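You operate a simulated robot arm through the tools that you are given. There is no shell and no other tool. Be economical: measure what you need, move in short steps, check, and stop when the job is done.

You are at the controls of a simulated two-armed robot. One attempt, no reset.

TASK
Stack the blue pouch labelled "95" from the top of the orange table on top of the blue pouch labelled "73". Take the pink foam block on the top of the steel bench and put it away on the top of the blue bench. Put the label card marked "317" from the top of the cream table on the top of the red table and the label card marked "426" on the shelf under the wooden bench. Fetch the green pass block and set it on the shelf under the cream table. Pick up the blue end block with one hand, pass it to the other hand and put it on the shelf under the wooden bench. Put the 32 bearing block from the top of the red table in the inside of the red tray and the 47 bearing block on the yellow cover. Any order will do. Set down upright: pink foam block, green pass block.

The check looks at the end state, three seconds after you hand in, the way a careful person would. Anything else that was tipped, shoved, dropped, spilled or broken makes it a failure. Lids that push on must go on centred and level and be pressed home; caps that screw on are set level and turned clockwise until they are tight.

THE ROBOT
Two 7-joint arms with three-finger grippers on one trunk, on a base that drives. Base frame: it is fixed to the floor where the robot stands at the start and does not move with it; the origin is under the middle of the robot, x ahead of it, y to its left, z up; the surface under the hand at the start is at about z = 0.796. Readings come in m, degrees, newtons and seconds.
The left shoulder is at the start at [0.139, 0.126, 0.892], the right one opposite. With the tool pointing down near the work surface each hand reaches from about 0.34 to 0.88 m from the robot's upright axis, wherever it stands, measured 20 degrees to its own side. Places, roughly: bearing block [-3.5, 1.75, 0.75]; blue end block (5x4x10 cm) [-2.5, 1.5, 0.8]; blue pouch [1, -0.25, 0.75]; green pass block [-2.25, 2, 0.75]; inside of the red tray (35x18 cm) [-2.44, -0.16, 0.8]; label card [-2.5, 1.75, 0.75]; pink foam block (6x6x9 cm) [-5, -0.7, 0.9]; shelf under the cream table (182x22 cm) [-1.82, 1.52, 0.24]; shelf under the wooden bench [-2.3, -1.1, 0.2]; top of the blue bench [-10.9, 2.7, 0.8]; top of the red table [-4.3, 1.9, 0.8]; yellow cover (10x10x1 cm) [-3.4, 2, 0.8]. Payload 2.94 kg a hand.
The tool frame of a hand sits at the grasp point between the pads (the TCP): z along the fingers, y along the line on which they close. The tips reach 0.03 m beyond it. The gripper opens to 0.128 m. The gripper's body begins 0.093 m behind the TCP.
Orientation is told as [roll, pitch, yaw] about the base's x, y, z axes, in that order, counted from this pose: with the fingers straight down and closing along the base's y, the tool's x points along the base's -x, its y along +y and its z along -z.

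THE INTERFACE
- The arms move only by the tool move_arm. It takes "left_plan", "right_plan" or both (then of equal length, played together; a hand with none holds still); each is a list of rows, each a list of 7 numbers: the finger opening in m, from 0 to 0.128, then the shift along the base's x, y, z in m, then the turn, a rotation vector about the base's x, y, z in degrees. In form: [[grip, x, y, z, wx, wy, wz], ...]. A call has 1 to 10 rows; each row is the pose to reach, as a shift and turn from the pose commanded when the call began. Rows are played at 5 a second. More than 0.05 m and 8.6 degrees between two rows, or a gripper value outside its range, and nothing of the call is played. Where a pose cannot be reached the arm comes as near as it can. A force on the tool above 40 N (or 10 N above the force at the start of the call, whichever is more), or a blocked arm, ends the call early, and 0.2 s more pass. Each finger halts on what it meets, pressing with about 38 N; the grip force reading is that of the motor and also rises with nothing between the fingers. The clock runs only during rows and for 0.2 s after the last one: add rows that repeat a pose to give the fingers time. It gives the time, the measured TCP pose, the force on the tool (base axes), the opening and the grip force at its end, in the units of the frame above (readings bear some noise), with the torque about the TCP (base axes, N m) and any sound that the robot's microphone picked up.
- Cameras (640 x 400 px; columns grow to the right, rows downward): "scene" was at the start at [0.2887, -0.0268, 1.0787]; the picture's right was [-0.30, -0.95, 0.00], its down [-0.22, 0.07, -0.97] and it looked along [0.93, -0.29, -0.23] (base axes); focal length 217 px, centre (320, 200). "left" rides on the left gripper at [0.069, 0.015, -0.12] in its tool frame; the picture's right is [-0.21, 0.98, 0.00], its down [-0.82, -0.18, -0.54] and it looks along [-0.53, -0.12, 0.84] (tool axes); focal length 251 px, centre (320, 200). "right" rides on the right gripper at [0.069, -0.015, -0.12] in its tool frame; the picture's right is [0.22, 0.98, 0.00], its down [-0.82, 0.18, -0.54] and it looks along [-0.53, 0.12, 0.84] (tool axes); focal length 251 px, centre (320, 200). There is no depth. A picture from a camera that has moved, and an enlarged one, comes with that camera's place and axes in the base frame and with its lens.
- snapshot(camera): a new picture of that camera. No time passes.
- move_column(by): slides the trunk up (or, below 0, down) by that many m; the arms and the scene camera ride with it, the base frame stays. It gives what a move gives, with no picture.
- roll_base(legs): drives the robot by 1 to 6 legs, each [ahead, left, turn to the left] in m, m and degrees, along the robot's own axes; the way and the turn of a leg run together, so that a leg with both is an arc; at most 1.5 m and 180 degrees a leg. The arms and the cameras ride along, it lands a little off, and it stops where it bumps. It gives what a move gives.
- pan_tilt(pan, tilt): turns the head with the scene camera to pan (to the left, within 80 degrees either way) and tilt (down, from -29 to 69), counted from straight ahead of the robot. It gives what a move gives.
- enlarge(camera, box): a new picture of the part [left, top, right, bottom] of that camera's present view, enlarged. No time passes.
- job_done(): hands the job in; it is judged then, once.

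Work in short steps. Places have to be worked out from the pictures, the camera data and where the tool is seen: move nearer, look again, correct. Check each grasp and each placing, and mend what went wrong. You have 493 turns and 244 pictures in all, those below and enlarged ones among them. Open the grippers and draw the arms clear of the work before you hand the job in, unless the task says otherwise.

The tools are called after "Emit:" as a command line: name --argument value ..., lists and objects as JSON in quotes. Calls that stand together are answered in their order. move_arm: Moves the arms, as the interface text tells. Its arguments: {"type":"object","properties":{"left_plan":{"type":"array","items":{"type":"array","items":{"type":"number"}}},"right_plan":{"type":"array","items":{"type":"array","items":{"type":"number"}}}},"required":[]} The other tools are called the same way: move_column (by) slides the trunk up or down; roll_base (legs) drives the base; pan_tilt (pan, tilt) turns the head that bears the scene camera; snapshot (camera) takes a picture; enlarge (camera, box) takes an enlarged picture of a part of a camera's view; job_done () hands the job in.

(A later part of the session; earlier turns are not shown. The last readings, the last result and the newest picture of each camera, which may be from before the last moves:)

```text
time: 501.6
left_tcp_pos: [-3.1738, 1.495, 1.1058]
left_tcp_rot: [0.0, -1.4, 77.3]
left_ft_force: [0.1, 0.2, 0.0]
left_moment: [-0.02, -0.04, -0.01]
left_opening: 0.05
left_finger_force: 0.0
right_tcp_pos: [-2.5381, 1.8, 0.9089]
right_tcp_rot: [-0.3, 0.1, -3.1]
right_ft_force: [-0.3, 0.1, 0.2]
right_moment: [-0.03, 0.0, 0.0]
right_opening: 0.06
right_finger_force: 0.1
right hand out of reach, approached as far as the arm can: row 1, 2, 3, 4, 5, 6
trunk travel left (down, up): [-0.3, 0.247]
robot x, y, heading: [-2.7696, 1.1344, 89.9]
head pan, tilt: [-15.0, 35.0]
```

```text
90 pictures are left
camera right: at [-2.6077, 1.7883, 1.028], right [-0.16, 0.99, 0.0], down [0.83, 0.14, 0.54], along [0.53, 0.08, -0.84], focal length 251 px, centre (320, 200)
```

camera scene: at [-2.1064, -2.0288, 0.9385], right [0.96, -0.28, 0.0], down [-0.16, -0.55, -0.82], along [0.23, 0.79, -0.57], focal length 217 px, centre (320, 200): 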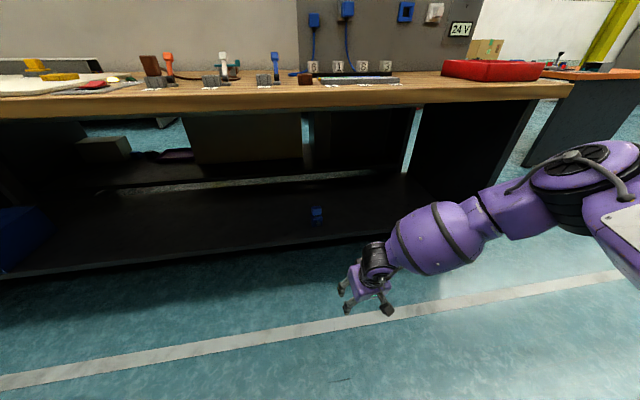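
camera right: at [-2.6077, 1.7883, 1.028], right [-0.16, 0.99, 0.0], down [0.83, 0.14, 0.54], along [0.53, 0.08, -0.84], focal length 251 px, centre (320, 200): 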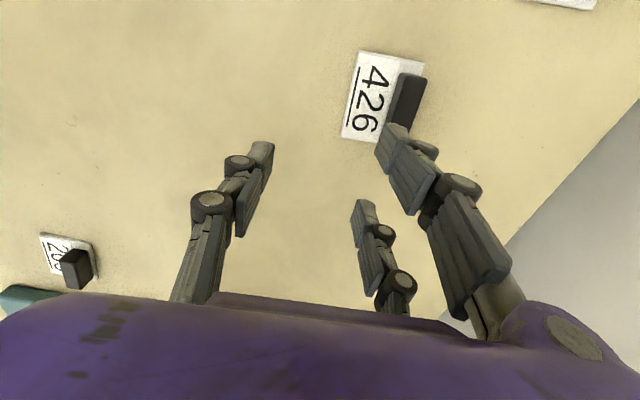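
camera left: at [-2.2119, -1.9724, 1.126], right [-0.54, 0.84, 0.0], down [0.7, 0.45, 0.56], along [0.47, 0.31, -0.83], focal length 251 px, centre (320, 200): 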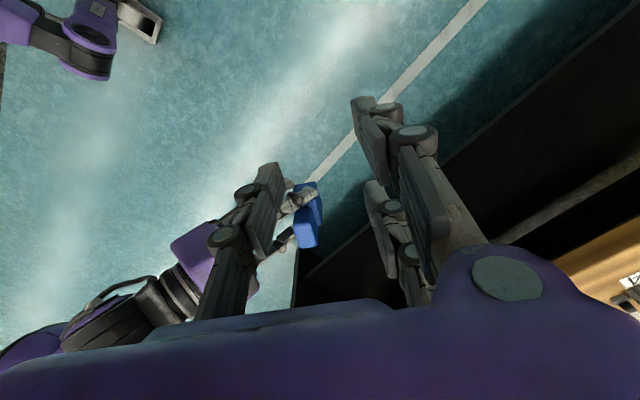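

Raised trunk leans the shoulders back, so reach shrinks. I lift the hand, lower the trunk to its original height, and then go over the handle with a lateral offset of ~0.3.

Emit:
move_arm --right_plan '[[0.06, 0.01, -0.02, 0.04, 0, 0, 0], [0.06, 0.02, -0.04, 0.08, 0, 0, 0], [0.06, 0.03, -0.06, 0.12, 0, 0, 0], [0.06, 0.04, -0.08, 0.16, 0, 0, 0], [0.06, 0.04, -0.08, 0.18, 0, 0, 0]]'

Emit:
move_column --by -0.185

Emit:
roll_base --legs '[[0, 0.11, 0]]'

Emit:
move_arm --right_plan '[[0.06, 0.01, 0.04, 0, 0, 0, 0], [0.06, 0.02, 0.08, 0, 0, 0, 0], [0.06, 0.03, 0.11, 0, 0, 0, 0], [0.06, 0.035, 0.135, 0, 0, 0, 0], [0.06, 0.035, 0.135, 0, 0, 0, 0]]'

```text
time: 502.8
left_tcp_pos: [-3.1743, 1.4945, 1.1064]
left_tcp_rot: [-0.1, -1.5, 77.3]
left_ft_force: [-0.1, 0.0, 0.1]
left_moment: [-0.01, -0.04, -0.03]
left_opening: 0.05
left_finger_force: 0.0
right_tcp_pos: [-2.4968, 1.7165, 1.0848]
right_tcp_rot: [-0.5, 0.0, -3.2]
right_ft_force: [-0.7, 0.3, -1.2]
right_moment: [-0.03, 0.0, -0.01]
right_opening: 0.0601
right_finger_force: 0.1
trunk travel left (down, up): [-0.3, 0.247]
robot x, y, heading: [-2.7709, 1.1328, 90.2]
head pan, tilt: [-15.0, 35.0]
```

```text
time: 504.8
left_tcp_pos: [-3.173, 1.4941, 0.9218]
left_tcp_rot: [-0.1, -1.5, 77.4]
left_ft_force: [-0.4, 0.3, 0.8]
left_moment: [0.01, 0.03, -0.01]
left_opening: 0.0499
left_finger_force: 0.1
right_tcp_pos: [-2.4971, 1.7168, 0.9006]
right_tcp_rot: [-0.2, 0.1, -3.2]
right_ft_force: [0.1, -0.2, -0.1]
right_moment: [0.02, 0.0, 0.02]
right_opening: 0.06
right_finger_force: 0.0
trunk travel left (down, up): [-0.115, 0.432]
robot x, y, heading: [-2.7682, 1.1342, 90.0]
head pan, tilt: [-15.0, 35.0]
```

```text
time: 506.4
left_tcp_pos: [-3.2824, 1.4948, 0.9228]
left_tcp_rot: [-0.1, -1.5, 77.1]
left_ft_force: [0.4, 0.1, 0.6]
left_moment: [0.01, -0.01, 0.02]
left_opening: 0.0501
left_finger_force: 0.0
right_tcp_pos: [-2.604, 1.7151, 0.8998]
right_tcp_rot: [-0.3, 0.1, -3.2]
right_ft_force: [0.4, -0.5, -0.5]
right_moment: [0.0, -0.03, 0.0]
right_opening: 0.0599
right_finger_force: 0.0
trunk travel left (down, up): [-0.115, 0.432]
robot x, y, heading: [-2.8767, 1.1357, 89.9]
head pan, tilt: [-15.0, 35.0]
```

```text
time: 507.6
left_tcp_pos: [-3.282, 1.4949, 0.9226]
left_tcp_rot: [-0.1, -1.6, 77.2]
left_ft_force: [0.6, -0.1, -0.4]
left_moment: [0.0, -0.02, 0.01]
left_opening: 0.0498
left_finger_force: 0.1
right_tcp_pos: [-2.5714, 1.8499, 0.902]
right_tcp_rot: [-0.4, 0.1, -3.3]
right_ft_force: [-0.2, -0.6, -0.1]
right_moment: [0.02, -0.05, 0.01]
right_opening: 0.0601
right_finger_force: 0.1
trunk travel left (down, up): [-0.115, 0.432]
robot x, y, heading: [-2.8777, 1.1332, 90.0]
head pan, tilt: [-15.0, 35.0]
```

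Now within reach. Descend onto the handle and close across its thin side.

Emit:
move_arm --right_plan '[[0.06, -0.004, 0.01, -0.03, 0, 0, 0], [0.06, -0.004, 0.01, -0.055, 0, 0, 0], [0.06, -0.004, 0.01, -0.063, 0, 0, 0], [0.04, -0.004, 0.01, -0.063, 0, 0, 0], [0.02, -0.004, 0.01, -0.063, 0, 0, 0], [0.0, -0.004, 0.01, -0.063, 0, 0, 0], [0.0, -0.004, 0.01, -0.063, 0, 0, 0], [0.0, -0.004, 0.01, -0.03, 0, 0, 0], [0.0, -0.004, 0.01, 0.01, 0, 0, 0]]'

Emit:
snapshot --camera "right"

```text
time: 509.6
left_tcp_pos: [-3.2807, 1.4953, 0.9225]
left_tcp_rot: [-0.1, -1.5, 77.1]
left_ft_force: [0.7, 0.6, -0.6]
left_moment: [-0.01, 0.06, -0.01]
left_opening: 0.0498
left_finger_force: 0.1
right_tcp_pos: [-2.5728, 1.8592, 0.9114]
right_tcp_rot: [-0.3, 0.0, -3.3]
right_ft_force: [0.0, 0.2, 0.2]
right_moment: [0.01, 0.01, 0.0]
right_opening: 0.0168
right_finger_force: 37.6
trunk travel left (down, up): [-0.115, 0.432]
robot x, y, heading: [-2.8744, 1.1369, 90.0]
head pan, tilt: [-15.0, 35.0]
```

```text
89 pictures are left
camera right: at [-2.6427, 1.8487, 1.0298], right [-0.16, 0.99, -0.01], down [0.83, 0.14, 0.54], along [0.53, 0.08, -0.84], focal length 251 px, centre (320, 200)
```

right: 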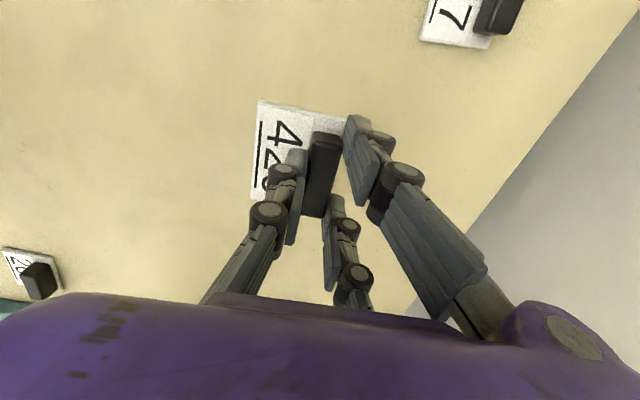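

426 is held. I tuck the right hand back, then move the base to serve 317 with the left hand (outward yaw).

Emit:
move_arm --right_plan '[[0.0, 0, -0.04, 0.02, 0, 0, 0], [0.0, 0, -0.08, 0.04, 0, 0, 0], [0.0, 0, -0.12, 0.06, 0, 0, 0], [0.0, 0, -0.16, 0.08, 0, 0, 0], [0.0, 0.01, -0.2, 0.1, 0, 0, 0], [0.0, 0.02, -0.24, 0.12, 0, 0, 0], [0.0, 0.025, -0.28, 0.12, 0, 0, 0], [0.0, 0.025, -0.32, 0.12, 0, 0, 0], [0.0, 0.025, -0.34, 0.12, 0, 0, 0]]' --left_plan '[[0.06, 0, 0, 0.02, 0, 0, 8.5], [0.06, 0, 0, 0.03, 0, 0, 17], [0.06, 0, 0, 0.03, 0, 0, 25.5], [0.06, 0, 0, 0.03, 0, 0, 34], [0.06, 0, 0, 0.03, 0, 0, 42.5], [0.06, 0, 0, 0.03, 0, 0, 51], [0.06, 0, 0, 0.03, 0, 0, 59.5], [0.06, 0, 0, 0.03, 0, 0, 68], [0.06, 0, 0, 0.03, 0, 0, 76.5]]'

Emit:
roll_base --legs '[[-0.1, 0, 0], [0, -0.43, 0], [0, 0, -10], [0.1, 0, 0]]'

Emit:
snapshot --camera "left"

```text
time: 511.6
left_tcp_pos: [-3.2815, 1.4955, 0.951]
left_tcp_rot: [-0.1, -1.5, 153.6]
left_ft_force: [-0.1, -0.3, 0.6]
left_moment: [-0.01, 0.02, -0.01]
left_opening: 0.0603
left_finger_force: 0.0
right_tcp_pos: [-2.5499, 1.52, 1.0295]
right_tcp_rot: [-0.4, 0.1, -3.4]
right_ft_force: [-0.1, -0.2, -0.8]
right_moment: [-0.04, -0.02, -0.02]
right_opening: 0.0168
right_finger_force: 37.8
trunk travel left (down, up): [-0.115, 0.432]
robot x, y, heading: [-2.8794, 1.131, 90.0]
head pan, tilt: [-15.0, 35.0]
```

```text
time: 518.1
left_tcp_pos: [-2.7717, 1.5536, 0.952]
left_tcp_rot: [0.1, -1.4, 144.2]
left_ft_force: [-0.3, -0.2, -0.4]
left_moment: [-0.07, 0.01, -0.01]
left_opening: 0.06
left_finger_force: 0.0
right_tcp_pos: [-2.0475, 1.4604, 1.0299]
right_tcp_rot: [-0.3, 0.2, -12.6]
right_ft_force: [0.4, 1.0, -1.2]
right_moment: [-0.07, 0.0, 0.0]
right_opening: 0.0168
right_finger_force: 37.5
trunk travel left (down, up): [-0.115, 0.432]
robot x, y, heading: [-2.4342, 1.132, 80.6]
head pan, tilt: [-15.0, 35.0]
```

```text
88 pictures are left
camera left: at [-2.7226, 1.5004, 1.0709], right [-0.74, -0.67, 0.0], down [-0.55, 0.62, 0.56], along [-0.38, 0.42, -0.83], focal length 251 px, centre (320, 200)
```

left: 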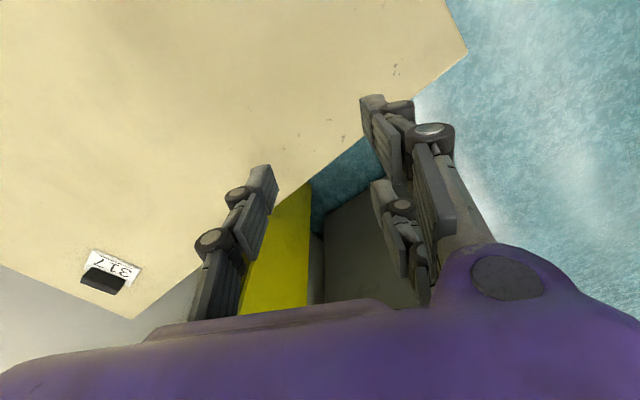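

Now the left hand goes forward over 317 (-2.697,1.948).

Emit:
move_arm --left_plan '[[0.06, 0.005, 0.04, 0, 0, 0, 4], [0.06, 0.01, 0.08, 0, 0, 0, 8], [0.06, 0.02, 0.12, 0, 0, 0, 12], [0.06, 0.03, 0.16, -0.01, 0, 1, 16], [0.06, 0.04, 0.2, -0.02, 0, 1, 19], [0.06, 0.05, 0.24, -0.03, 0, 1, 19], [0.06, 0.06, 0.28, -0.04, 0, 1, 19], [0.06, 0.07, 0.32, -0.05, 0, 1, 19], [0.06, 0.075, 0.355, -0.055, 0, 1, 19], [0.06, 0.075, 0.39, -0.055, 0, 1, 19]]'

Emit:
snapshot --camera "left"

```text
time: 520.3
left_tcp_pos: [-2.696, 1.9197, 0.8982]
left_tcp_rot: [0.2, -2.3, 163.2]
left_ft_force: [-1.0, -0.1, 1.3]
left_moment: [0.0, 0.03, -0.01]
left_opening: 0.0598
left_finger_force: 0.1
left hand out of reach, approached as far as the arm can: row 3, 4, 5, 6, 10
right_tcp_pos: [-2.0481, 1.458, 1.0313]
right_tcp_rot: [-0.1, 0.1, -12.5]
right_ft_force: [-0.6, -0.1, 0.1]
right_moment: [0.05, -0.04, 0.03]
right_opening: 0.0168
right_finger_force: 37.4
trunk travel left (down, up): [-0.115, 0.432]
robot x, y, heading: [-2.4342, 1.1348, 80.5]
head pan, tilt: [-15.0, 35.0]
```

```text
87 pictures are left
camera left: at [-2.6302, 1.8847, 1.0168], right [-0.49, -0.87, 0.01], down [-0.71, 0.41, 0.57], along [-0.51, 0.27, -0.82], focal length 251 px, centre (320, 200)
```

left: 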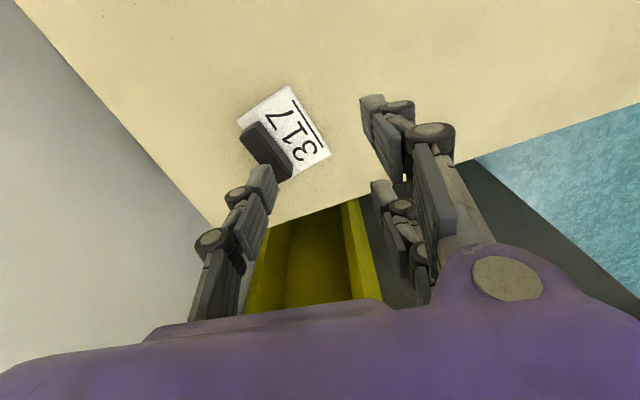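

317 has turned a bit (handle yaw ≈ +2°, centre (-2.684,1.959)). I roll 4 cm closer and align over it.

Emit:
roll_base --legs '[[0.045, 0, 0]]'

Emit:
move_arm --left_plan '[[0.06, 0, 0, 0, 0, 1, 8], [0.06, 0, 0, 0, 0, 2.3, 16], [0.06, 0.002, -0.003, -0.01, 0, 2.3, 18], [0.06, 0.002, -0.003, -0.02, 0, 2.3, 18]]'

Emit:
snapshot --camera "left"

```text
time: 521.2
left_tcp_pos: [-2.6901, 1.9648, 0.8967]
left_tcp_rot: [0.4, -2.4, 163.4]
left_ft_force: [0.3, 0.6, 0.3]
left_moment: [-0.02, 0.04, -0.01]
left_opening: 0.0601
left_finger_force: 0.1
right_tcp_pos: [-2.0397, 1.5051, 1.0301]
right_tcp_rot: [-0.3, 0.1, -12.6]
right_ft_force: [0.6, 0.2, -0.4]
right_moment: [-0.05, 0.0, 0.0]
right_opening: 0.0167
right_finger_force: 38.1
trunk travel left (down, up): [-0.115, 0.432]
robot x, y, heading: [-2.4242, 1.1733, 80.4]
head pan, tilt: [-15.0, 35.0]
```

```text
time: 522.2
left_tcp_pos: [-2.6881, 1.9608, 0.8785]
left_tcp_rot: [0.7, -4.7, -178.8]
left_ft_force: [-0.4, -0.4, 0.0]
left_moment: [0.02, -0.01, 0.0]
left_opening: 0.0601
left_finger_force: 0.0
right_tcp_pos: [-2.0411, 1.5038, 1.0316]
right_tcp_rot: [-0.3, 0.1, -12.6]
right_ft_force: [0.1, 0.4, -0.9]
right_moment: [0.05, 0.03, 0.02]
right_opening: 0.0169
right_finger_force: 37.9
trunk travel left (down, up): [-0.115, 0.432]
robot x, y, heading: [-2.4268, 1.1746, 80.6]
head pan, tilt: [-15.0, 35.0]
```

```text
86 pictures are left
camera left: at [-2.6086, 1.9502, 0.9932], right [-0.19, -0.98, 0.03], down [-0.78, 0.17, 0.6], along [-0.6, 0.09, -0.8], focal length 251 px, centre (320, 200)
```

left: 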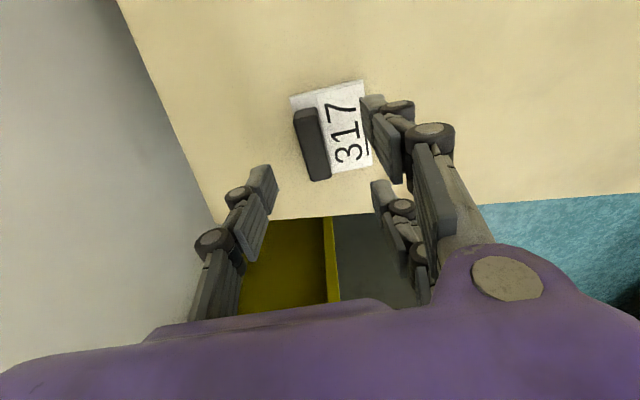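

Centred. Level the tilt, descend, close and lift.

Emit:
move_arm --left_plan '[[0.06, 0.001, 0.003, -0.01, 0, -2.4, 0], [0.06, 0.002, 0.0045, -0.025, 0, -4.7, 0], [0.06, 0.002, 0.0045, -0.04, 0, -4.7, 0], [0.04, 0.002, 0.0045, -0.04, 0, -4.7, 0], [0.02, 0.002, 0.0045, -0.04, 0, -4.7, 0], [0.0, 0.002, 0.0045, -0.04, 0, -4.7, 0], [0.0, 0.002, 0.0045, -0.04, 0, -4.7, 0], [0.0, 0.002, 0.0, 0.0, 0, -4.7, 0], [0.0, 0.002, -0.02, 0.04, 0, -4.7, 0], [0.0, 0.002, -0.06, 0.06, 0, -4.7, 0]]'

Emit:
snapshot --camera "left"

```text
time: 524.4
left_tcp_pos: [-2.687, 1.9002, 0.9399]
left_tcp_rot: [0.8, 0.1, -178.8]
left_ft_force: [-0.3, 0.6, 0.5]
left_moment: [0.05, 0.0, 0.01]
left_opening: 0.0167
left_finger_force: 37.8
right_tcp_pos: [-2.0399, 1.5034, 1.0303]
right_tcp_rot: [-0.2, 0.1, -12.6]
right_ft_force: [0.8, 0.5, -1.1]
right_moment: [0.02, 0.03, 0.0]
right_opening: 0.0169
right_finger_force: 37.9
trunk travel left (down, up): [-0.115, 0.432]
robot x, y, heading: [-2.4265, 1.1781, 80.6]
head pan, tilt: [-15.0, 35.0]
```

```text
85 pictures are left
camera left: at [-2.6171, 1.8876, 1.0614], right [-0.19, -0.98, 0.01], down [-0.83, 0.17, 0.54], along [-0.53, 0.09, -0.84], focal length 251 px, centre (320, 200)
```

left: 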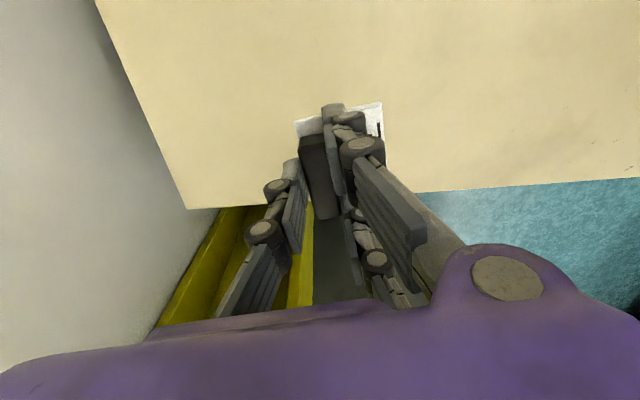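

Both cards are in hand (426 right, 317 left). I retract the left arm, back off, and move to the red table to look at it.

Emit:
move_arm --left_plan '[[0.0, 0, -0.04, 0.02, 0, 0, 0], [0.0, -0.01, -0.08, 0.04, 0, 0, 0], [0.0, -0.02, -0.12, 0.06, 0, 0, 0], [0.0, -0.03, -0.16, 0.07, 0, 0, 0], [0.0, -0.04, -0.2, 0.08, 0, 0, 0], [0.0, -0.05, -0.24, 0.09, 0, 0, 0], [0.0, -0.05, -0.28, 0.09, 0, 0, 0]]'

Emit:
roll_base --legs '[[-0.45, 0, 0], [0, 0, 9.4], [0, 1.25, 0]]'

Emit:
pan_tilt --pan 0 --tilt 30

Emit:
snapshot --camera "scene"

```text
time: 526.0
left_tcp_pos: [-2.737, 1.6209, 1.0273]
left_tcp_rot: [0.8, 0.1, -178.8]
left_ft_force: [-0.3, -0.9, 0.0]
left_moment: [0.08, 0.0, 0.01]
left_opening: 0.0168
left_finger_force: 37.6
right_tcp_pos: [-2.0395, 1.5032, 1.0313]
right_tcp_rot: [-0.1, 0.0, -12.5]
right_ft_force: [-0.7, 0.3, -0.8]
right_moment: [0.02, 0.03, -0.01]
right_opening: 0.0168
right_finger_force: 38.2
trunk travel left (down, up): [-0.115, 0.432]
robot x, y, heading: [-2.4292, 1.178, 80.4]
head pan, tilt: [-15.0, 35.0]
```

```text
time: 540.3
left_tcp_pos: [-4.1404, 1.1022, 1.0274]
left_tcp_rot: [0.9, 0.0, -168.6]
left_ft_force: [0.1, -0.6, -1.3]
left_moment: [-0.01, -0.01, 0.03]
left_opening: 0.0169
left_finger_force: 37.7
right_tcp_pos: [-3.4348, 1.1073, 1.0307]
right_tcp_rot: [-0.3, 0.1, -2.5]
right_ft_force: [0.7, -0.3, -0.4]
right_moment: [-0.02, -0.02, 0.03]
right_opening: 0.017
right_finger_force: 37.9
trunk travel left (down, up): [-0.115, 0.432]
robot x, y, heading: [-3.7538, 0.717, 90.5]
head pan, tilt: [-15.0, 35.0]
```

```text
time: 541.1
left_tcp_pos: [-4.1399, 1.1032, 1.0279]
left_tcp_rot: [0.8, -0.1, -168.8]
left_ft_force: [0.0, -1.3, -0.5]
left_moment: [0.0, -0.01, 0.01]
left_opening: 0.0166
left_finger_force: 38.3
right_tcp_pos: [-3.4333, 1.1076, 1.0306]
right_tcp_rot: [-0.3, 0.1, -2.4]
right_ft_force: [-0.6, 0.1, 0.4]
right_moment: [-0.03, -0.04, -0.04]
right_opening: 0.0169
right_finger_force: 37.8
trunk travel left (down, up): [-0.115, 0.432]
robot x, y, heading: [-3.7573, 0.7157, 90.4]
head pan, tilt: [0.0, 30.0]
```

```text
84 pictures are left
camera scene: at [-3.7604, 1.0082, 1.0521], right [1.0, 0.01, 0.0], down [0.01, -0.5, -0.87], along [-0.01, 0.87, -0.5], focal length 217 px, centre (320, 200)
```

scene: 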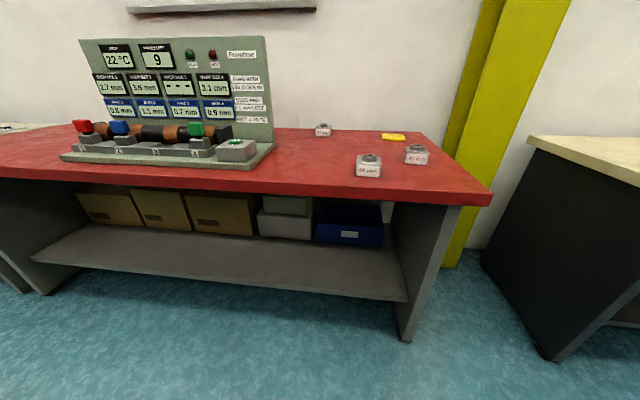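

Three bearing blocks and the yellow cover are visible; read their labels.

Emit:
enlarge --camera "scene" --box '[300, 110, 500, 210]'

```text
3.20 times, centred on (400, 160) of scene
camera zoom: at [-3.7604, 1.0082, 1.0521], right [1.0, 0.01, 0.0], down [0.01, -0.5, -0.87], along [-0.01, 0.87, -0.5], focal length 695 px, centre (64, 328)
```

zoom: 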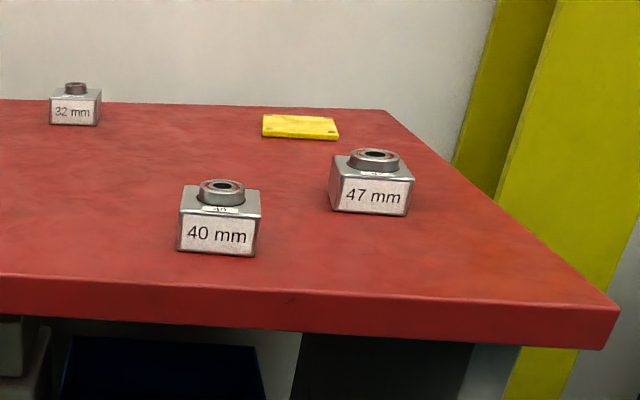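

32 at (-3.76,2.05), 40 at (-3.63,1.58), 47 at (-3.46,1.69), cover at (-3.44,2.0). I'll put card 317 at the free spot (-3.82,1.66). Position base and extend the left arm.

Emit:
roll_base --legs '[[0.22, -0.25, 0]]'

Emit:
move_arm --left_plan '[[0.0, 0.01, 0.04, -0.01, 0, 0, 0], [0.0, 0.02, 0.08, -0.03, 0, 0, 0], [0.0, 0.03, 0.12, -0.05, 0, 0, 0], [0.0, 0.04, 0.16, -0.07, 0, 0, 0], [0.0, 0.05, 0.2, -0.09, 0, 0, 0], [0.0, 0.06, 0.24, -0.11, 0, 0, 0], [0.0, 0.06, 0.28, -0.13, 0, 0, 0], [0.0, 0.06, 0.31, -0.15, 0, 0, 0], [0.0, 0.06, 0.32, -0.165, 0, 0, 0]]'

Emit:
snapshot --camera "scene"

```text
time: 543.9
left_tcp_pos: [-3.8919, 1.3224, 1.0275]
left_tcp_rot: [0.8, 0.0, -168.6]
left_ft_force: [0.4, 0.4, -0.5]
left_moment: [0.02, 0.02, -0.01]
left_opening: 0.0171
left_finger_force: 37.6
right_tcp_pos: [-3.1841, 1.3281, 1.0302]
right_tcp_rot: [-0.3, 0.2, -2.6]
right_ft_force: [-1.0, 0.3, -1.0]
right_moment: [0.02, 0.03, -0.01]
right_opening: 0.017
right_finger_force: 38.1
trunk travel left (down, up): [-0.115, 0.432]
robot x, y, heading: [-3.5062, 0.9375, 90.9]
head pan, tilt: [0.0, 30.0]
```

```text
time: 545.9
left_tcp_pos: [-3.8313, 1.6443, 0.8616]
left_tcp_rot: [0.8, 0.0, -168.6]
left_ft_force: [-0.2, -0.7, -0.6]
left_moment: [0.03, 0.04, 0.01]
left_opening: 0.0171
left_finger_force: 38.1
right_tcp_pos: [-3.1845, 1.3292, 1.03]
right_tcp_rot: [-0.3, 0.1, -2.6]
right_ft_force: [0.0, 0.3, -1.4]
right_moment: [0.0, 0.0, 0.02]
right_opening: 0.0169
right_finger_force: 37.8
trunk travel left (down, up): [-0.115, 0.432]
robot x, y, heading: [-3.5093, 0.939, 90.7]
head pan, tilt: [0.0, 30.0]
```

```text
82 pictures are left
camera scene: at [-3.5116, 1.2294, 1.0521], right [1.0, 0.01, 0.0], down [0.01, -0.5, -0.87], along [-0.01, 0.87, -0.5], focal length 217 px, centre (320, 200)
```

scene: 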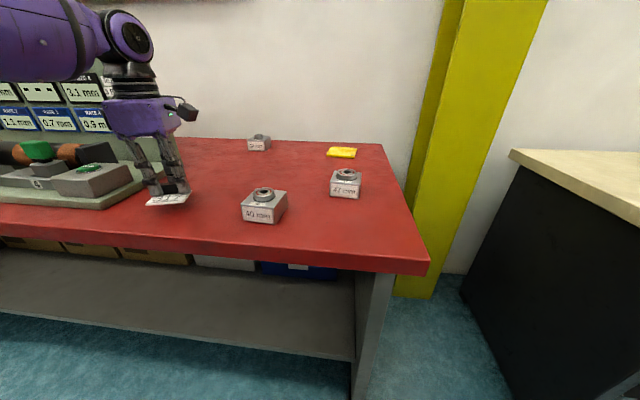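

Spot is clear of board base and block 40. Lower to contact and release.

Emit:
move_arm --left_plan '[[0.0, 0, 0, -0.01, 0, 0, 0], [0.0, 0, 0, -0.016, 0, 0, 0], [0.0, 0, 0, -0.022, 0, 0, 0], [0.0, 0, 0, -0.026, 0, 0, 0], [0.0, 0, 0, -0.026, 0, 0, 0]]'

```text
time: 547.1
left_tcp_pos: [-3.8317, 1.6438, 0.8387]
left_tcp_rot: [0.7, 0.1, -168.7]
left_ft_force: [-1.0, 1.2, 7.0]
left_moment: [0.15, -0.1, 0.0]
left_opening: 0.0167
left_finger_force: 38.8
right_tcp_pos: [-3.1851, 1.3284, 1.0311]
right_tcp_rot: [-0.3, 0.1, -2.6]
right_ft_force: [-0.9, -0.2, 0.1]
right_moment: [-0.04, -0.02, -0.04]
right_opening: 0.0171
right_finger_force: 37.9
trunk travel left (down, up): [-0.115, 0.432]
robot x, y, heading: [-3.5103, 0.9416, 90.4]
head pan, tilt: [0.0, 30.0]
```

Contact at 0.8387. Release, lift, and reposition the base so the left hand is over the 47 block.

Emit:
move_arm --left_plan '[[0.03, 0, 0, 0, 0, 0, 0], [0.06, 0, 0, 0.0, 0, 0, 0], [0.08, 0, 0, 0.01, 0, 0, 0], [0.1, 0, 0, 0.05, 0, 0, 0], [0.11, 0, 0, 0.09, 0, 0, 0], [0.11, 0, 0, 0.13, 0, 0, 0]]'

Emit:
roll_base --legs '[[0.08, -0.34, 0]]'

Emit:
snapshot --camera "left"

Emit:
snapshot --camera "scene"

```text
time: 548.5
left_tcp_pos: [-3.8344, 1.6428, 0.9608]
left_tcp_rot: [1.1, -0.3, -168.4]
left_ft_force: [0.1, 0.1, 1.5]
left_moment: [0.0, 0.0, 0.02]
left_opening: 0.1105
left_finger_force: 0.3
left hand out of reach, approached as far as the arm can: row 6
right_tcp_pos: [-3.1865, 1.331, 1.0294]
right_tcp_rot: [-0.4, 0.1, -2.6]
right_ft_force: [-0.5, 0.5, 0.6]
right_moment: [0.0, 0.04, 0.01]
right_opening: 0.0169
right_finger_force: 37.8
trunk travel left (down, up): [-0.115, 0.432]
robot x, y, heading: [-3.5094, 0.9404, 90.6]
head pan, tilt: [0.0, 30.0]
```

```text
time: 552.0
left_tcp_pos: [-3.4897, 1.7265, 0.964]
left_tcp_rot: [0.7, 0.2, -168.7]
left_ft_force: [0.0, -0.4, 0.8]
left_moment: [0.04, 0.06, -0.03]
left_opening: 0.1097
left_finger_force: 0.1
right_tcp_pos: [-2.8426, 1.4135, 1.0307]
right_tcp_rot: [-0.2, 0.1, -2.5]
right_ft_force: [-0.1, 0.8, -0.6]
right_moment: [-0.03, 0.01, 0.0]
right_opening: 0.017
right_finger_force: 38.3
trunk travel left (down, up): [-0.115, 0.432]
robot x, y, heading: [-3.1672, 1.0208, 90.4]
head pan, tilt: [0.0, 30.0]
```

```text
81 pictures are left
camera left: at [-3.4185, 1.7272, 1.0848], right [-0.02, -1.0, 0.01], down [-0.84, 0.02, 0.54], along [-0.54, 0.0, -0.84], focal length 251 px, centre (320, 200)
```

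left: 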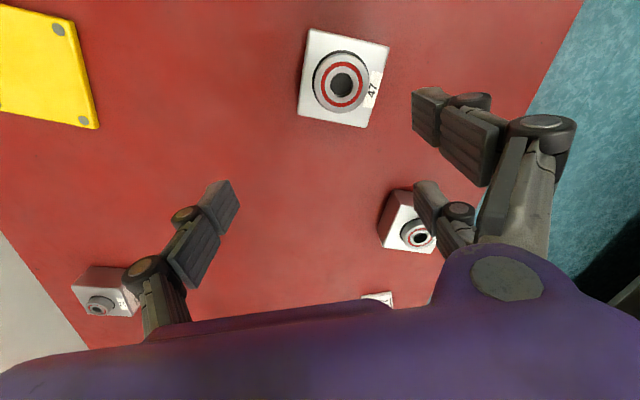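

```text
80 pictures are left
camera scene: at [-3.1691, 1.314, 1.0522], right [1.0, 0.01, 0.0], down [0.01, -0.5, -0.87], along [-0.01, 0.87, -0.5], focal length 217 px, centre (320, 200)
```

scene: 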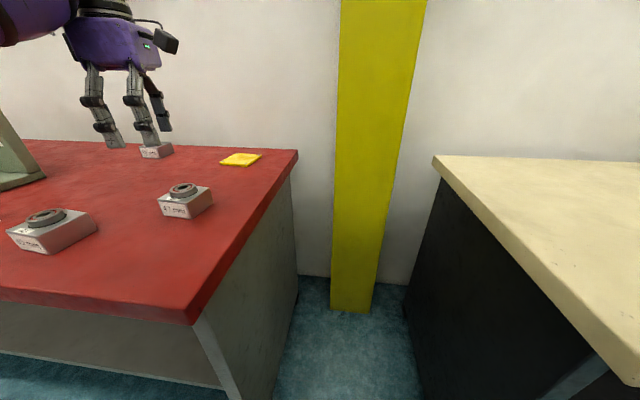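

47: centre (-3.448,1.705), yaw -12.5°; cover: centre (-3.434,2.002), yaw -15°. I align, descend and grip 47.

Emit:
move_arm --left_plan '[[0.11, 0.015, -0.007, -0.02, 0, 0, -8], [0.11, 0.03, -0.015, -0.04, 0, 0, -16], [0.11, 0.042, -0.0215, -0.06, 0, 0, -23.8], [0.11, 0.042, -0.0215, -0.09, 0, 0, -23.8], [0.11, 0.042, -0.0215, -0.127, 0, 0, -23.8], [0.11, 0.042, -0.0215, -0.127, 0, 0, -23.8]]'

Emit:
snapshot --camera "left"

```text
time: 553.5
left_tcp_pos: [-3.4474, 1.7033, 0.8362]
left_tcp_rot: [0.6, 0.2, 167.6]
left_ft_force: [0.2, -1.2, 0.4]
left_moment: [0.02, -0.01, 0.0]
left_opening: 0.11
left_finger_force: 0.1
right_tcp_pos: [-2.8433, 1.4124, 1.03]
right_tcp_rot: [-0.2, 0.1, -2.6]
right_ft_force: [0.2, -0.3, -1.0]
right_moment: [-0.01, -0.01, -0.01]
right_opening: 0.0166
right_finger_force: 37.9
trunk travel left (down, up): [-0.115, 0.432]
robot x, y, heading: [-3.1617, 1.0199, 90.6]
head pan, tilt: [0.0, 30.0]
```

```text
79 pictures are left
camera left: at [-3.3821, 1.6764, 0.9558], right [-0.42, -0.91, 0.01], down [-0.76, 0.36, 0.54], along [-0.49, 0.22, -0.84], focal length 251 px, centre (320, 200)
```

left: 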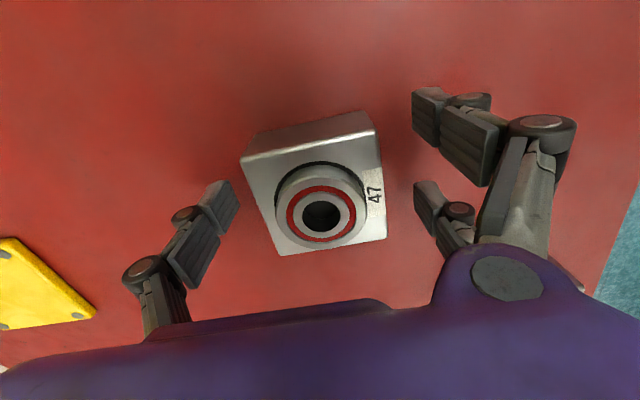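

Well aligned. Close and lift.

Emit:
move_arm --left_plan '[[0.09, 0, 0, 0, 0, 0, 0], [0.07, 0, 0, 0, 0, 0, 0], [0.05, 0, 0, 0, 0, 0, 0], [0.04, 0, 0, 0, 0, 0, 0], [0.04, 0, 0, 0, 0, 0, 0], [0.04, 0, 0, 0.03, 0, 0, 0], [0.04, 0, 0, 0.06, 0, 0, 0], [0.04, 0, 0, 0.08, 0, 0, 0]]'

Emit:
roll_base --legs '[[0.16, -0.03, 0]]'

```text
time: 555.2
left_tcp_pos: [-3.4471, 1.7051, 0.9176]
left_tcp_rot: [0.7, 0.1, 167.5]
left_ft_force: [0.6, -0.1, -5.3]
left_moment: [-0.02, -0.03, 0.06]
left_opening: 0.0694
left_finger_force: 37.6
right_tcp_pos: [-2.8426, 1.4136, 1.03]
right_tcp_rot: [-0.2, 0.0, -2.6]
right_ft_force: [0.8, 0.3, -1.3]
right_moment: [-0.01, 0.01, -0.01]
right_opening: 0.0172
right_finger_force: 38.5
trunk travel left (down, up): [-0.115, 0.432]
robot x, y, heading: [-3.1642, 1.0191, 90.5]
head pan, tilt: [0.0, 30.0]
```

```text
time: 556.7
left_tcp_pos: [-3.4209, 1.8665, 0.916]
left_tcp_rot: [0.7, 0.2, 167.6]
left_ft_force: [-0.7, 0.1, -5.3]
left_moment: [-0.04, -0.04, -0.02]
left_opening: 0.0695
left_finger_force: 38.1
right_tcp_pos: [-2.816, 1.5769, 1.0308]
right_tcp_rot: [-0.3, 0.1, -2.6]
right_ft_force: [-1.3, 0.1, 0.1]
right_moment: [-0.04, 0.01, -0.02]
right_opening: 0.0169
right_finger_force: 37.7
trunk travel left (down, up): [-0.115, 0.432]
robot x, y, heading: [-3.1394, 1.1828, 90.9]
head pan, tilt: [0.0, 30.0]
```

Held. Move over the cover centre.

Emit:
move_arm --left_plan '[[0.04, -0.005, 0.035, 0, 0, 0, -1], [0.04, -0.01, 0.07, 0, 0, 0, -2], [0.04, -0.013, 0.105, 0, 0, 0, -3], [0.04, -0.013, 0.1355, -0.01, 0, 0, -3], [0.04, -0.013, 0.1355, -0.03, 0, 0, -3], [0.04, -0.013, 0.1355, -0.03, 0, 0, -3]]'

Emit:
snapshot --camera "left"

Emit:
enlarge --camera "scene" --box '[160, 100, 300, 200]'

```text
time: 558.1
left_tcp_pos: [-3.4578, 1.9138, 0.8856]
left_tcp_rot: [0.8, 0.2, 164.6]
left_ft_force: [0.1, -0.6, -3.9]
left_moment: [0.02, -0.03, -0.04]
left_opening: 0.0696
left_finger_force: 37.8
left hand out of reach, approached as far as the arm can: row 1, 2, 3, 4, 5, 6
right_tcp_pos: [-2.8154, 1.5757, 1.0311]
right_tcp_rot: [-0.4, 0.2, -2.5]
right_ft_force: [-0.3, 0.0, -0.2]
right_moment: [-0.02, 0.02, 0.0]
right_opening: 0.0171
right_finger_force: 37.5
trunk travel left (down, up): [-0.115, 0.432]
robot x, y, heading: [-3.1361, 1.183, 90.8]
head pan, tilt: [0.0, 30.0]
```

```text
78 pictures are left
camera left: at [-3.3933, 1.8829, 1.0078], right [-0.47, -0.88, 0.01], down [-0.74, 0.4, 0.54], along [-0.48, 0.24, -0.84], focal length 251 px, centre (320, 200)
```

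left: 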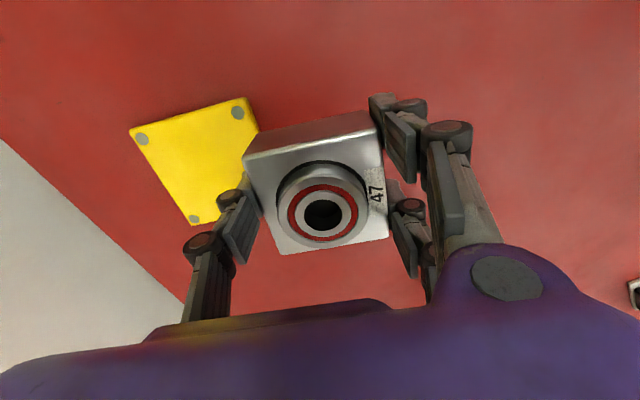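

```text
4.00 times, centred on (230, 150) of scene
camera zoom: at [-3.1422, 1.4756, 1.0521], right [1.0, 0.01, 0.0], down [0.01, -0.5, -0.87], along [-0.01, 0.87, -0.5], focal length 869 px, centre (680, 400)
```

zoom: 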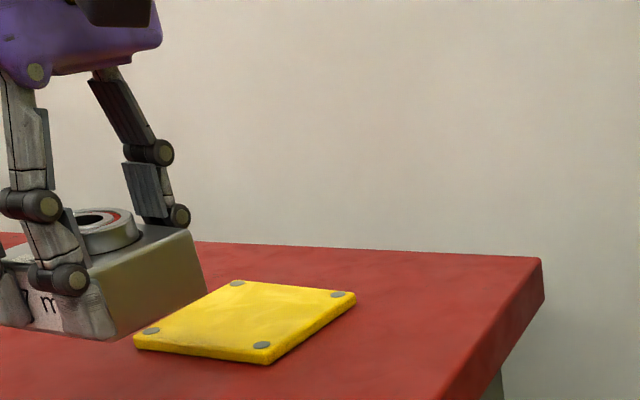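

Short by ~9 cm. Rotating the base to heading 65° moves the left shoulder forward; I retract the arm, re-pose the base, then re-extend.

Emit:
move_arm --left_plan '[[0.04, -0.01, -0.04, 0.02, 0, 0, 0], [0.04, -0.02, -0.08, 0.03, 0, 0, 0], [0.04, -0.03, -0.12, 0.03, 0, 0, 0], [0.04, -0.04, -0.16, 0.03, 0, 0, 0], [0.04, -0.04, -0.2, 0.03, 0, 0, 0]]'

Emit:
roll_base --legs '[[-0.1, 0, 0], [0, 0, -26], [0.067, 0.158, 0]]'

```text
time: 559.3
left_tcp_pos: [-3.4995, 1.7162, 0.9186]
left_tcp_rot: [0.8, 0.1, 164.6]
left_ft_force: [-0.1, -0.4, -4.9]
left_moment: [0.01, -0.02, 0.0]
left_opening: 0.0695
left_finger_force: 37.7
right_tcp_pos: [-2.8158, 1.5759, 1.0313]
right_tcp_rot: [-0.3, -0.1, -2.5]
right_ft_force: [0.0, -0.3, -1.0]
right_moment: [0.02, -0.01, 0.0]
right_opening: 0.0167
right_finger_force: 38.4
trunk travel left (down, up): [-0.115, 0.432]
robot x, y, heading: [-3.1379, 1.1877, 90.9]
head pan, tilt: [0.0, 30.0]
```

```text
time: 563.4
left_tcp_pos: [-3.3352, 1.8533, 0.9186]
left_tcp_rot: [0.6, 0.1, 138.2]
left_ft_force: [-0.5, 0.0, -4.2]
left_moment: [0.01, -0.01, 0.0]
left_opening: 0.0695
left_finger_force: 38.5
right_tcp_pos: [-2.7868, 1.4227, 1.0311]
right_tcp_rot: [-0.4, 0.1, -28.9]
right_ft_force: [1.4, -0.7, 0.2]
right_moment: [0.01, -0.04, 0.02]
right_opening: 0.0169
right_finger_force: 38.2
trunk travel left (down, up): [-0.115, 0.432]
robot x, y, heading: [-3.2495, 1.2159, 64.4]
head pan, tilt: [0.0, 30.0]
```

Emit:
move_arm --left_plan '[[0.04, -0.02, 0.02, 0, 0, 0, 6], [0.04, -0.04, 0.04, 0, 0, 0, 12], [0.04, -0.06, 0.07, -0.01, 0, 0, 18], [0.04, -0.08, 0.1, -0.02, 0, 0, 26.4], [0.04, -0.09, 0.125, -0.03, 0, 0, 26.4], [0.04, -0.1, 0.15, -0.04, 0, 0, 26.4], [0.04, -0.1, 0.151, -0.04, 0, 0, 26.4]]'

Emit:
snapshot --camera "left"

```text
time: 565.0
left_tcp_pos: [-3.4275, 2.0112, 0.8865]
left_tcp_rot: [0.1, 0.0, 164.4]
left_ft_force: [0.5, 0.8, -4.3]
left_moment: [0.02, -0.02, 0.01]
left_opening: 0.0697
left_finger_force: 37.8
right_tcp_pos: [-2.7802, 1.4273, 1.0298]
right_tcp_rot: [-0.6, 0.3, -29.1]
right_ft_force: [-1.1, -0.2, -0.6]
right_moment: [0.02, 0.0, 0.02]
right_opening: 0.0167
right_finger_force: 37.8
trunk travel left (down, up): [-0.115, 0.432]
robot x, y, heading: [-3.2481, 1.2197, 64.2]
head pan, tilt: [0.0, 30.0]
```

```text
76 pictures are left
camera left: at [-3.3642, 1.9796, 1.0074], right [-0.47, -0.88, 0.0], down [-0.74, 0.4, 0.54], along [-0.48, 0.25, -0.84], focal length 251 px, centre (320, 200)
```

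left: 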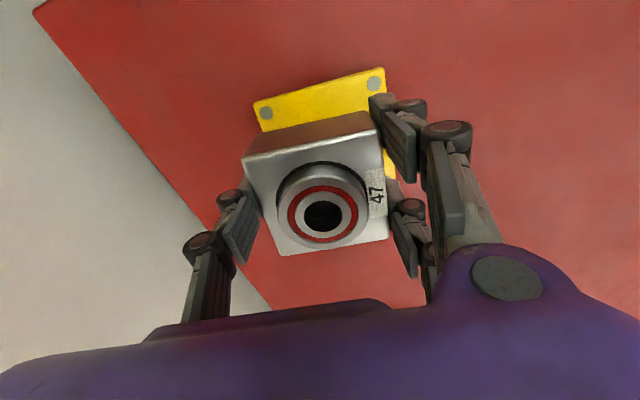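

Cover centre refined to (-3.437,2.006). Fine shift and lower to contact.

Emit:
move_arm --left_plan '[[0.04, -0.005, -0.003, -0.01, 0, 0, 0], [0.04, -0.009, -0.0055, -0.022, 0, 0, 0], [0.04, -0.009, -0.0055, -0.032, 0, 0, 0], [0.04, -0.009, -0.0055, -0.037, 0, 0, 0], [0.04, -0.009, -0.0055, -0.041, 0, 0, 0], [0.04, -0.009, -0.0055, -0.041, 0, 0, 0]]'

Emit:
snapshot --camera "scene"

```text
time: 566.4
left_tcp_pos: [-3.4395, 2.0015, 0.8451]
left_tcp_rot: [0.1, 0.1, 164.5]
left_ft_force: [-4.5, -0.8, 9.5]
left_moment: [-0.51, 0.08, -0.18]
left_opening: 0.0698
left_finger_force: 38.1
right_tcp_pos: [-2.7838, 1.4252, 1.0305]
right_tcp_rot: [-0.4, 0.2, -28.9]
right_ft_force: [0.4, -0.9, 0.3]
right_moment: [0.0, 0.0, 0.0]
right_opening: 0.0168
right_finger_force: 38.0
trunk travel left (down, up): [-0.115, 0.432]
robot x, y, heading: [-3.2492, 1.2143, 64.4]
head pan, tilt: [0.0, 30.0]
```

```text
75 pictures are left
camera scene: at [-3.1204, 1.4802, 1.053], right [0.9, -0.43, 0.0], down [-0.22, -0.45, -0.86], along [0.37, 0.78, -0.5], focal length 217 px, centre (320, 200)
```

scene: 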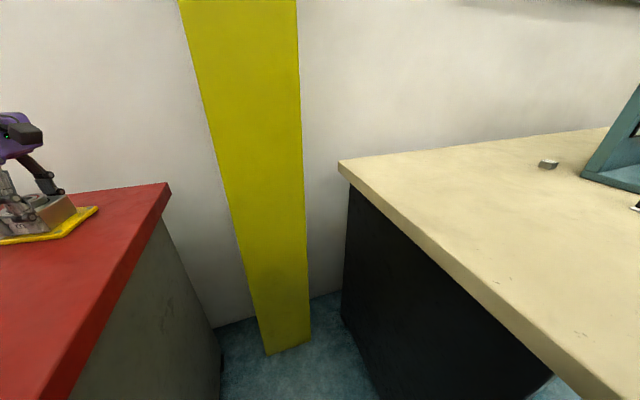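

Contact on the cover. Release and lift.

Emit:
move_arm --left_plan '[[0.07, 0, 0, 0, 0, 0, 0], [0.09, 0, 0, 0, 0, 0, 0], [0.11, 0, 0, 0.0, 0, 0, 0], [0.11, 0, 0, 0.03, 0, 0, 0], [0.11, 0, 0, 0.06, 0, 0, 0], [0.11, 0, -0.01, 0.1, 0, 0, 0]]'

Emit:
snapshot --camera "left"

```text
time: 567.8
left_tcp_pos: [-3.4475, 1.9841, 0.9382]
left_tcp_rot: [0.6, 0.2, 164.8]
left_ft_force: [-0.1, 0.2, -1.3]
left_moment: [0.0, -0.06, -0.01]
left_opening: 0.1104
left_finger_force: 0.0
right_tcp_pos: [-2.7893, 1.4192, 1.03]
right_tcp_rot: [-0.1, 0.2, -28.9]
right_ft_force: [0.0, -0.7, 0.3]
right_moment: [-0.04, -0.02, -0.04]
right_opening: 0.0167
right_finger_force: 37.9
trunk travel left (down, up): [-0.115, 0.432]
robot x, y, heading: [-3.2491, 1.2176, 64.4]
head pan, tilt: [0.0, 30.0]
```

```text
74 pictures are left
camera left: at [-3.3842, 1.9528, 1.0588], right [-0.46, -0.89, 0.01], down [-0.74, 0.4, 0.54], along [-0.48, 0.24, -0.84], focal length 251 px, centre (320, 200)
```

left: 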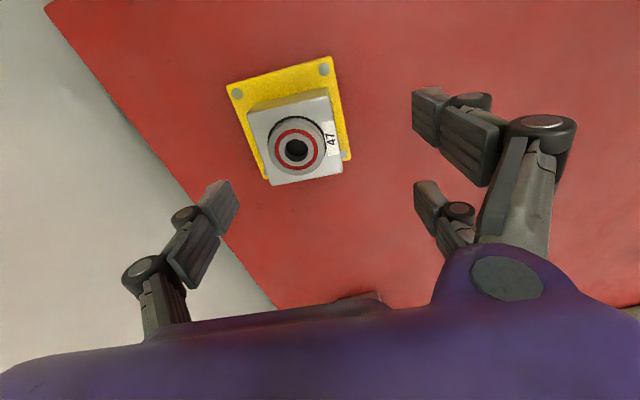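

47 sits centred on the cover. Block 32 is better taken by the right hand later, so I deliver card 426 first. Retract the left arm and drive toward the wooden bench.

Emit:
move_arm --left_plan '[[0.06, -0.01, -0.04, 0.01, 0, 0, 0], [0.06, -0.01, -0.08, 0.02, 0, 0, 0], [0.06, -0.01, -0.12, 0.03, 0, 0, 0], [0.06, -0.01, -0.16, 0.04, 0, 0, 0], [0.06, -0.01, -0.2, 0.05, 0, 0, 0], [0.06, -0.01, -0.24, 0.06, 0, 0, 0], [0.06, -0.01, -0.28, 0.06, 0, 0, 0]]'

Emit:
roll_base --legs '[[-0.4, 0, 0], [0, 0, 25.6], [-0.3, 0, 0], [0, -1.5, 0], [0, -1.5, 0]]'

```text
time: 569.4
left_tcp_pos: [-3.4595, 1.696, 0.9999]
left_tcp_rot: [0.4, 0.0, 164.8]
left_ft_force: [0.1, -0.1, -0.8]
left_moment: [-0.02, 0.0, -0.01]
left_opening: 0.0603
left_finger_force: 0.1
right_tcp_pos: [-2.7921, 1.4147, 1.034]
right_tcp_rot: [0.2, 0.0, -28.7]
right_ft_force: [-0.4, 0.3, -0.9]
right_moment: [-0.06, 0.02, 0.03]
right_opening: 0.017
right_finger_force: 38.0
trunk travel left (down, up): [-0.115, 0.432]
robot x, y, heading: [-3.2492, 1.2121, 64.4]
head pan, tilt: [0.0, 30.0]
```

```text
time: 600.2
left_tcp_pos: [-0.8575, 0.8848, 0.9967]
left_tcp_rot: [0.7, 0.3, -170.8]
left_ft_force: [0.5, 0.1, 0.6]
left_moment: [-0.02, 0.0, 0.03]
left_opening: 0.06
left_finger_force: 0.1
right_tcp_pos: [-0.1325, 0.9051, 1.0308]
right_tcp_rot: [-0.3, 0.0, -4.3]
right_ft_force: [0.6, -0.6, -0.2]
right_moment: [0.02, 0.03, 0.0]
right_opening: 0.017
right_finger_force: 38.1
trunk travel left (down, up): [-0.115, 0.432]
robot x, y, heading: [-0.4701, 0.5276, 88.9]
head pan, tilt: [0.0, 30.0]
```

Emit:
roll_base --legs '[[-1.4, -0.12, 1], [-1.35, 0, 0], [0, 1.1, 0], [0, 1.1, 0]]'

```text
time: 632.8
left_tcp_pos: [-2.9997, -1.8228, 0.9972]
left_tcp_rot: [0.8, 0.1, -170.2]
left_ft_force: [0.2, -0.5, 0.2]
left_moment: [0.01, 0.03, 0.01]
left_opening: 0.0601
left_finger_force: 0.1
right_tcp_pos: [-2.2737, -1.7968, 1.0316]
right_tcp_rot: [-0.3, 0.1, -3.6]
right_ft_force: [-0.5, 0.5, -0.1]
right_moment: [0.01, 0.01, -0.01]
right_opening: 0.0169
right_finger_force: 38.2
trunk travel left (down, up): [-0.115, 0.432]
robot x, y, heading: [-2.6027, -2.1816, 89.4]
head pan, tilt: [0.0, 30.0]
```

I lower the trunk and the right hand (vertical, with the card) in front of the bench.

Emit:
move_column --by -0.115

Emit:
move_arm --right_plan '[[0.0, 0, 0.01, -0.048, 0, 0, 0], [0.0, 0, 0.02, -0.096, 0, 0, 0], [0.0, 0, 0.02, -0.144, 0, 0, 0], [0.0, 0, 0.02, -0.192, 0, 0, 0], [0.0, 0, 0.03, -0.24, 0, 0, 0], [0.0, 0, 0.04, -0.288, 0, 0, 0], [0.0, 0, 0.05, -0.336, 0, 0, 0], [0.0, 0, 0.06, -0.384, 0, 0, 0], [0.0, 0, 0.07, -0.43, 0, 0, 0], [0.0, 0, 0.08, -0.475, 0, 0, 0]]'

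Emit:
move_arm --right_plan '[[0.0, 0, 0.04, -0.03, 0, 0, 0], [0.0, 0, 0.08, -0.06, 0, 0, 0], [0.0, 0, 0.12, -0.09, 0, 0, 0], [0.0, 0, 0.16, -0.1, 0, 0, 0], [0.0, 0, 0.2, -0.1, 0, 0, 0], [0.0, 0, 0.2, -0.1, 0, 0, 0]]'

```text
time: 634.2
left_tcp_pos: [-2.9992, -1.8238, 0.8822]
left_tcp_rot: [0.6, 0.0, -170.1]
left_ft_force: [0.7, 0.1, 0.2]
left_moment: [0.01, -0.02, 0.01]
left_opening: 0.06
left_finger_force: 0.2
right_tcp_pos: [-2.2742, -1.797, 0.9165]
right_tcp_rot: [-0.3, 0.1, -3.6]
right_ft_force: [0.0, -0.1, -0.3]
right_moment: [-0.01, 0.0, 0.0]
right_opening: 0.0166
right_finger_force: 38.0
trunk travel left (down, up): [0.0, 0.547]
robot x, y, heading: [-2.6017, -2.1814, 89.4]
head pan, tilt: [0.0, 30.0]
```

```text
time: 636.5
left_tcp_pos: [-2.9992, -1.8234, 0.8824]
left_tcp_rot: [0.7, 0.1, -170.2]
left_ft_force: [0.7, -0.4, -0.4]
left_moment: [-0.02, 0.02, -0.03]
left_opening: 0.0599
left_finger_force: 0.1
right_tcp_pos: [-2.274, -1.7166, 0.4403]
right_tcp_rot: [-0.3, 0.0, -3.6]
right_ft_force: [-0.1, 0.5, 0.0]
right_moment: [0.02, -0.01, -0.01]
right_opening: 0.0169
right_finger_force: 38.1
trunk travel left (down, up): [0.0, 0.547]
robot x, y, heading: [-2.6036, -2.1798, 89.4]
head pan, tilt: [0.0, 30.0]
```

```text
time: 637.9
left_tcp_pos: [-2.9997, -1.8224, 0.8811]
left_tcp_rot: [0.6, 0.1, -170.2]
left_ft_force: [-0.1, -0.1, -0.1]
left_moment: [0.02, 0.02, 0.01]
left_opening: 0.06
left_finger_force: 0.0
right_tcp_pos: [-2.2736, -1.5162, 0.34]
right_tcp_rot: [-0.3, 0.1, -3.6]
right_ft_force: [0.0, -0.8, -0.2]
right_moment: [0.0, 0.02, -0.03]
right_opening: 0.0168
right_finger_force: 37.7
trunk travel left (down, up): [0.0, 0.547]
robot x, y, heading: [-2.603, -2.1804, 89.6]
head pan, tilt: [0.0, 30.0]
```

Good reach. I drive 0.16 m ahead and extend the arm over the shelf.

Emit:
roll_base --legs '[[0.16, 0, 0]]'

Emit:
move_arm --right_plan '[[0.0, 0, 0.03, 0, 0, 0, 0], [0.0, 0, 0.06, 0, 0, 0, 0], [0.0, 0, 0.09, -0.01, 0, 0, 0], [0.0, 0, 0.09, -0.025, 0, 0, 0], [0.0, 0, 0.09, -0.025, 0, 0, 0]]'

Emit:
snapshot --camera "right"

```text
time: 639.3
left_tcp_pos: [-2.9982, -1.6641, 0.8822]
left_tcp_rot: [0.7, 0.2, -170.0]
left_ft_force: [-0.4, -0.1, -0.6]
left_moment: [-0.02, -0.01, 0.02]
left_opening: 0.0599
left_finger_force: 0.0
right_tcp_pos: [-2.2742, -1.3552, 0.3393]
right_tcp_rot: [-0.3, 0.1, -3.4]
right_ft_force: [1.5, 0.3, -1.0]
right_moment: [-0.01, -0.02, -0.04]
right_opening: 0.017
right_finger_force: 37.8
trunk travel left (down, up): [0.0, 0.547]
robot x, y, heading: [-2.6014, -2.0195, 89.6]
head pan, tilt: [0.0, 30.0]
```

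```text
time: 640.5
left_tcp_pos: [-2.9991, -1.6652, 0.8814]
left_tcp_rot: [0.7, 0.1, -170.1]
left_ft_force: [-0.6, 0.5, 0.1]
left_moment: [0.02, -0.01, -0.01]
left_opening: 0.0601
left_finger_force: 0.0
right_tcp_pos: [-2.2738, -1.2661, 0.3155]
right_tcp_rot: [-0.3, 0.1, -3.5]
right_ft_force: [0.3, 0.2, -0.5]
right_moment: [0.0, 0.0, -0.02]
right_opening: 0.0171
right_finger_force: 38.1
trunk travel left (down, up): [0.0, 0.547]
robot x, y, heading: [-2.6046, -2.0178, 89.7]
head pan, tilt: [0.0, 30.0]
```

```text
73 pictures are left
camera right: at [-2.3429, -1.2769, 0.4348], right [-0.15, 0.99, 0.0], down [0.83, 0.13, 0.54], along [0.53, 0.08, -0.84], focal length 251 px, centre (320, 200)
```

right: 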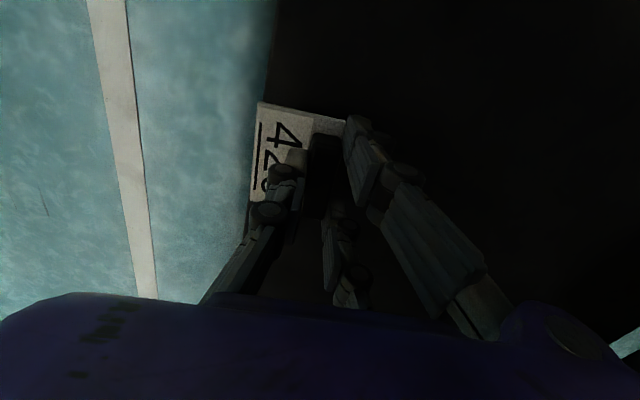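

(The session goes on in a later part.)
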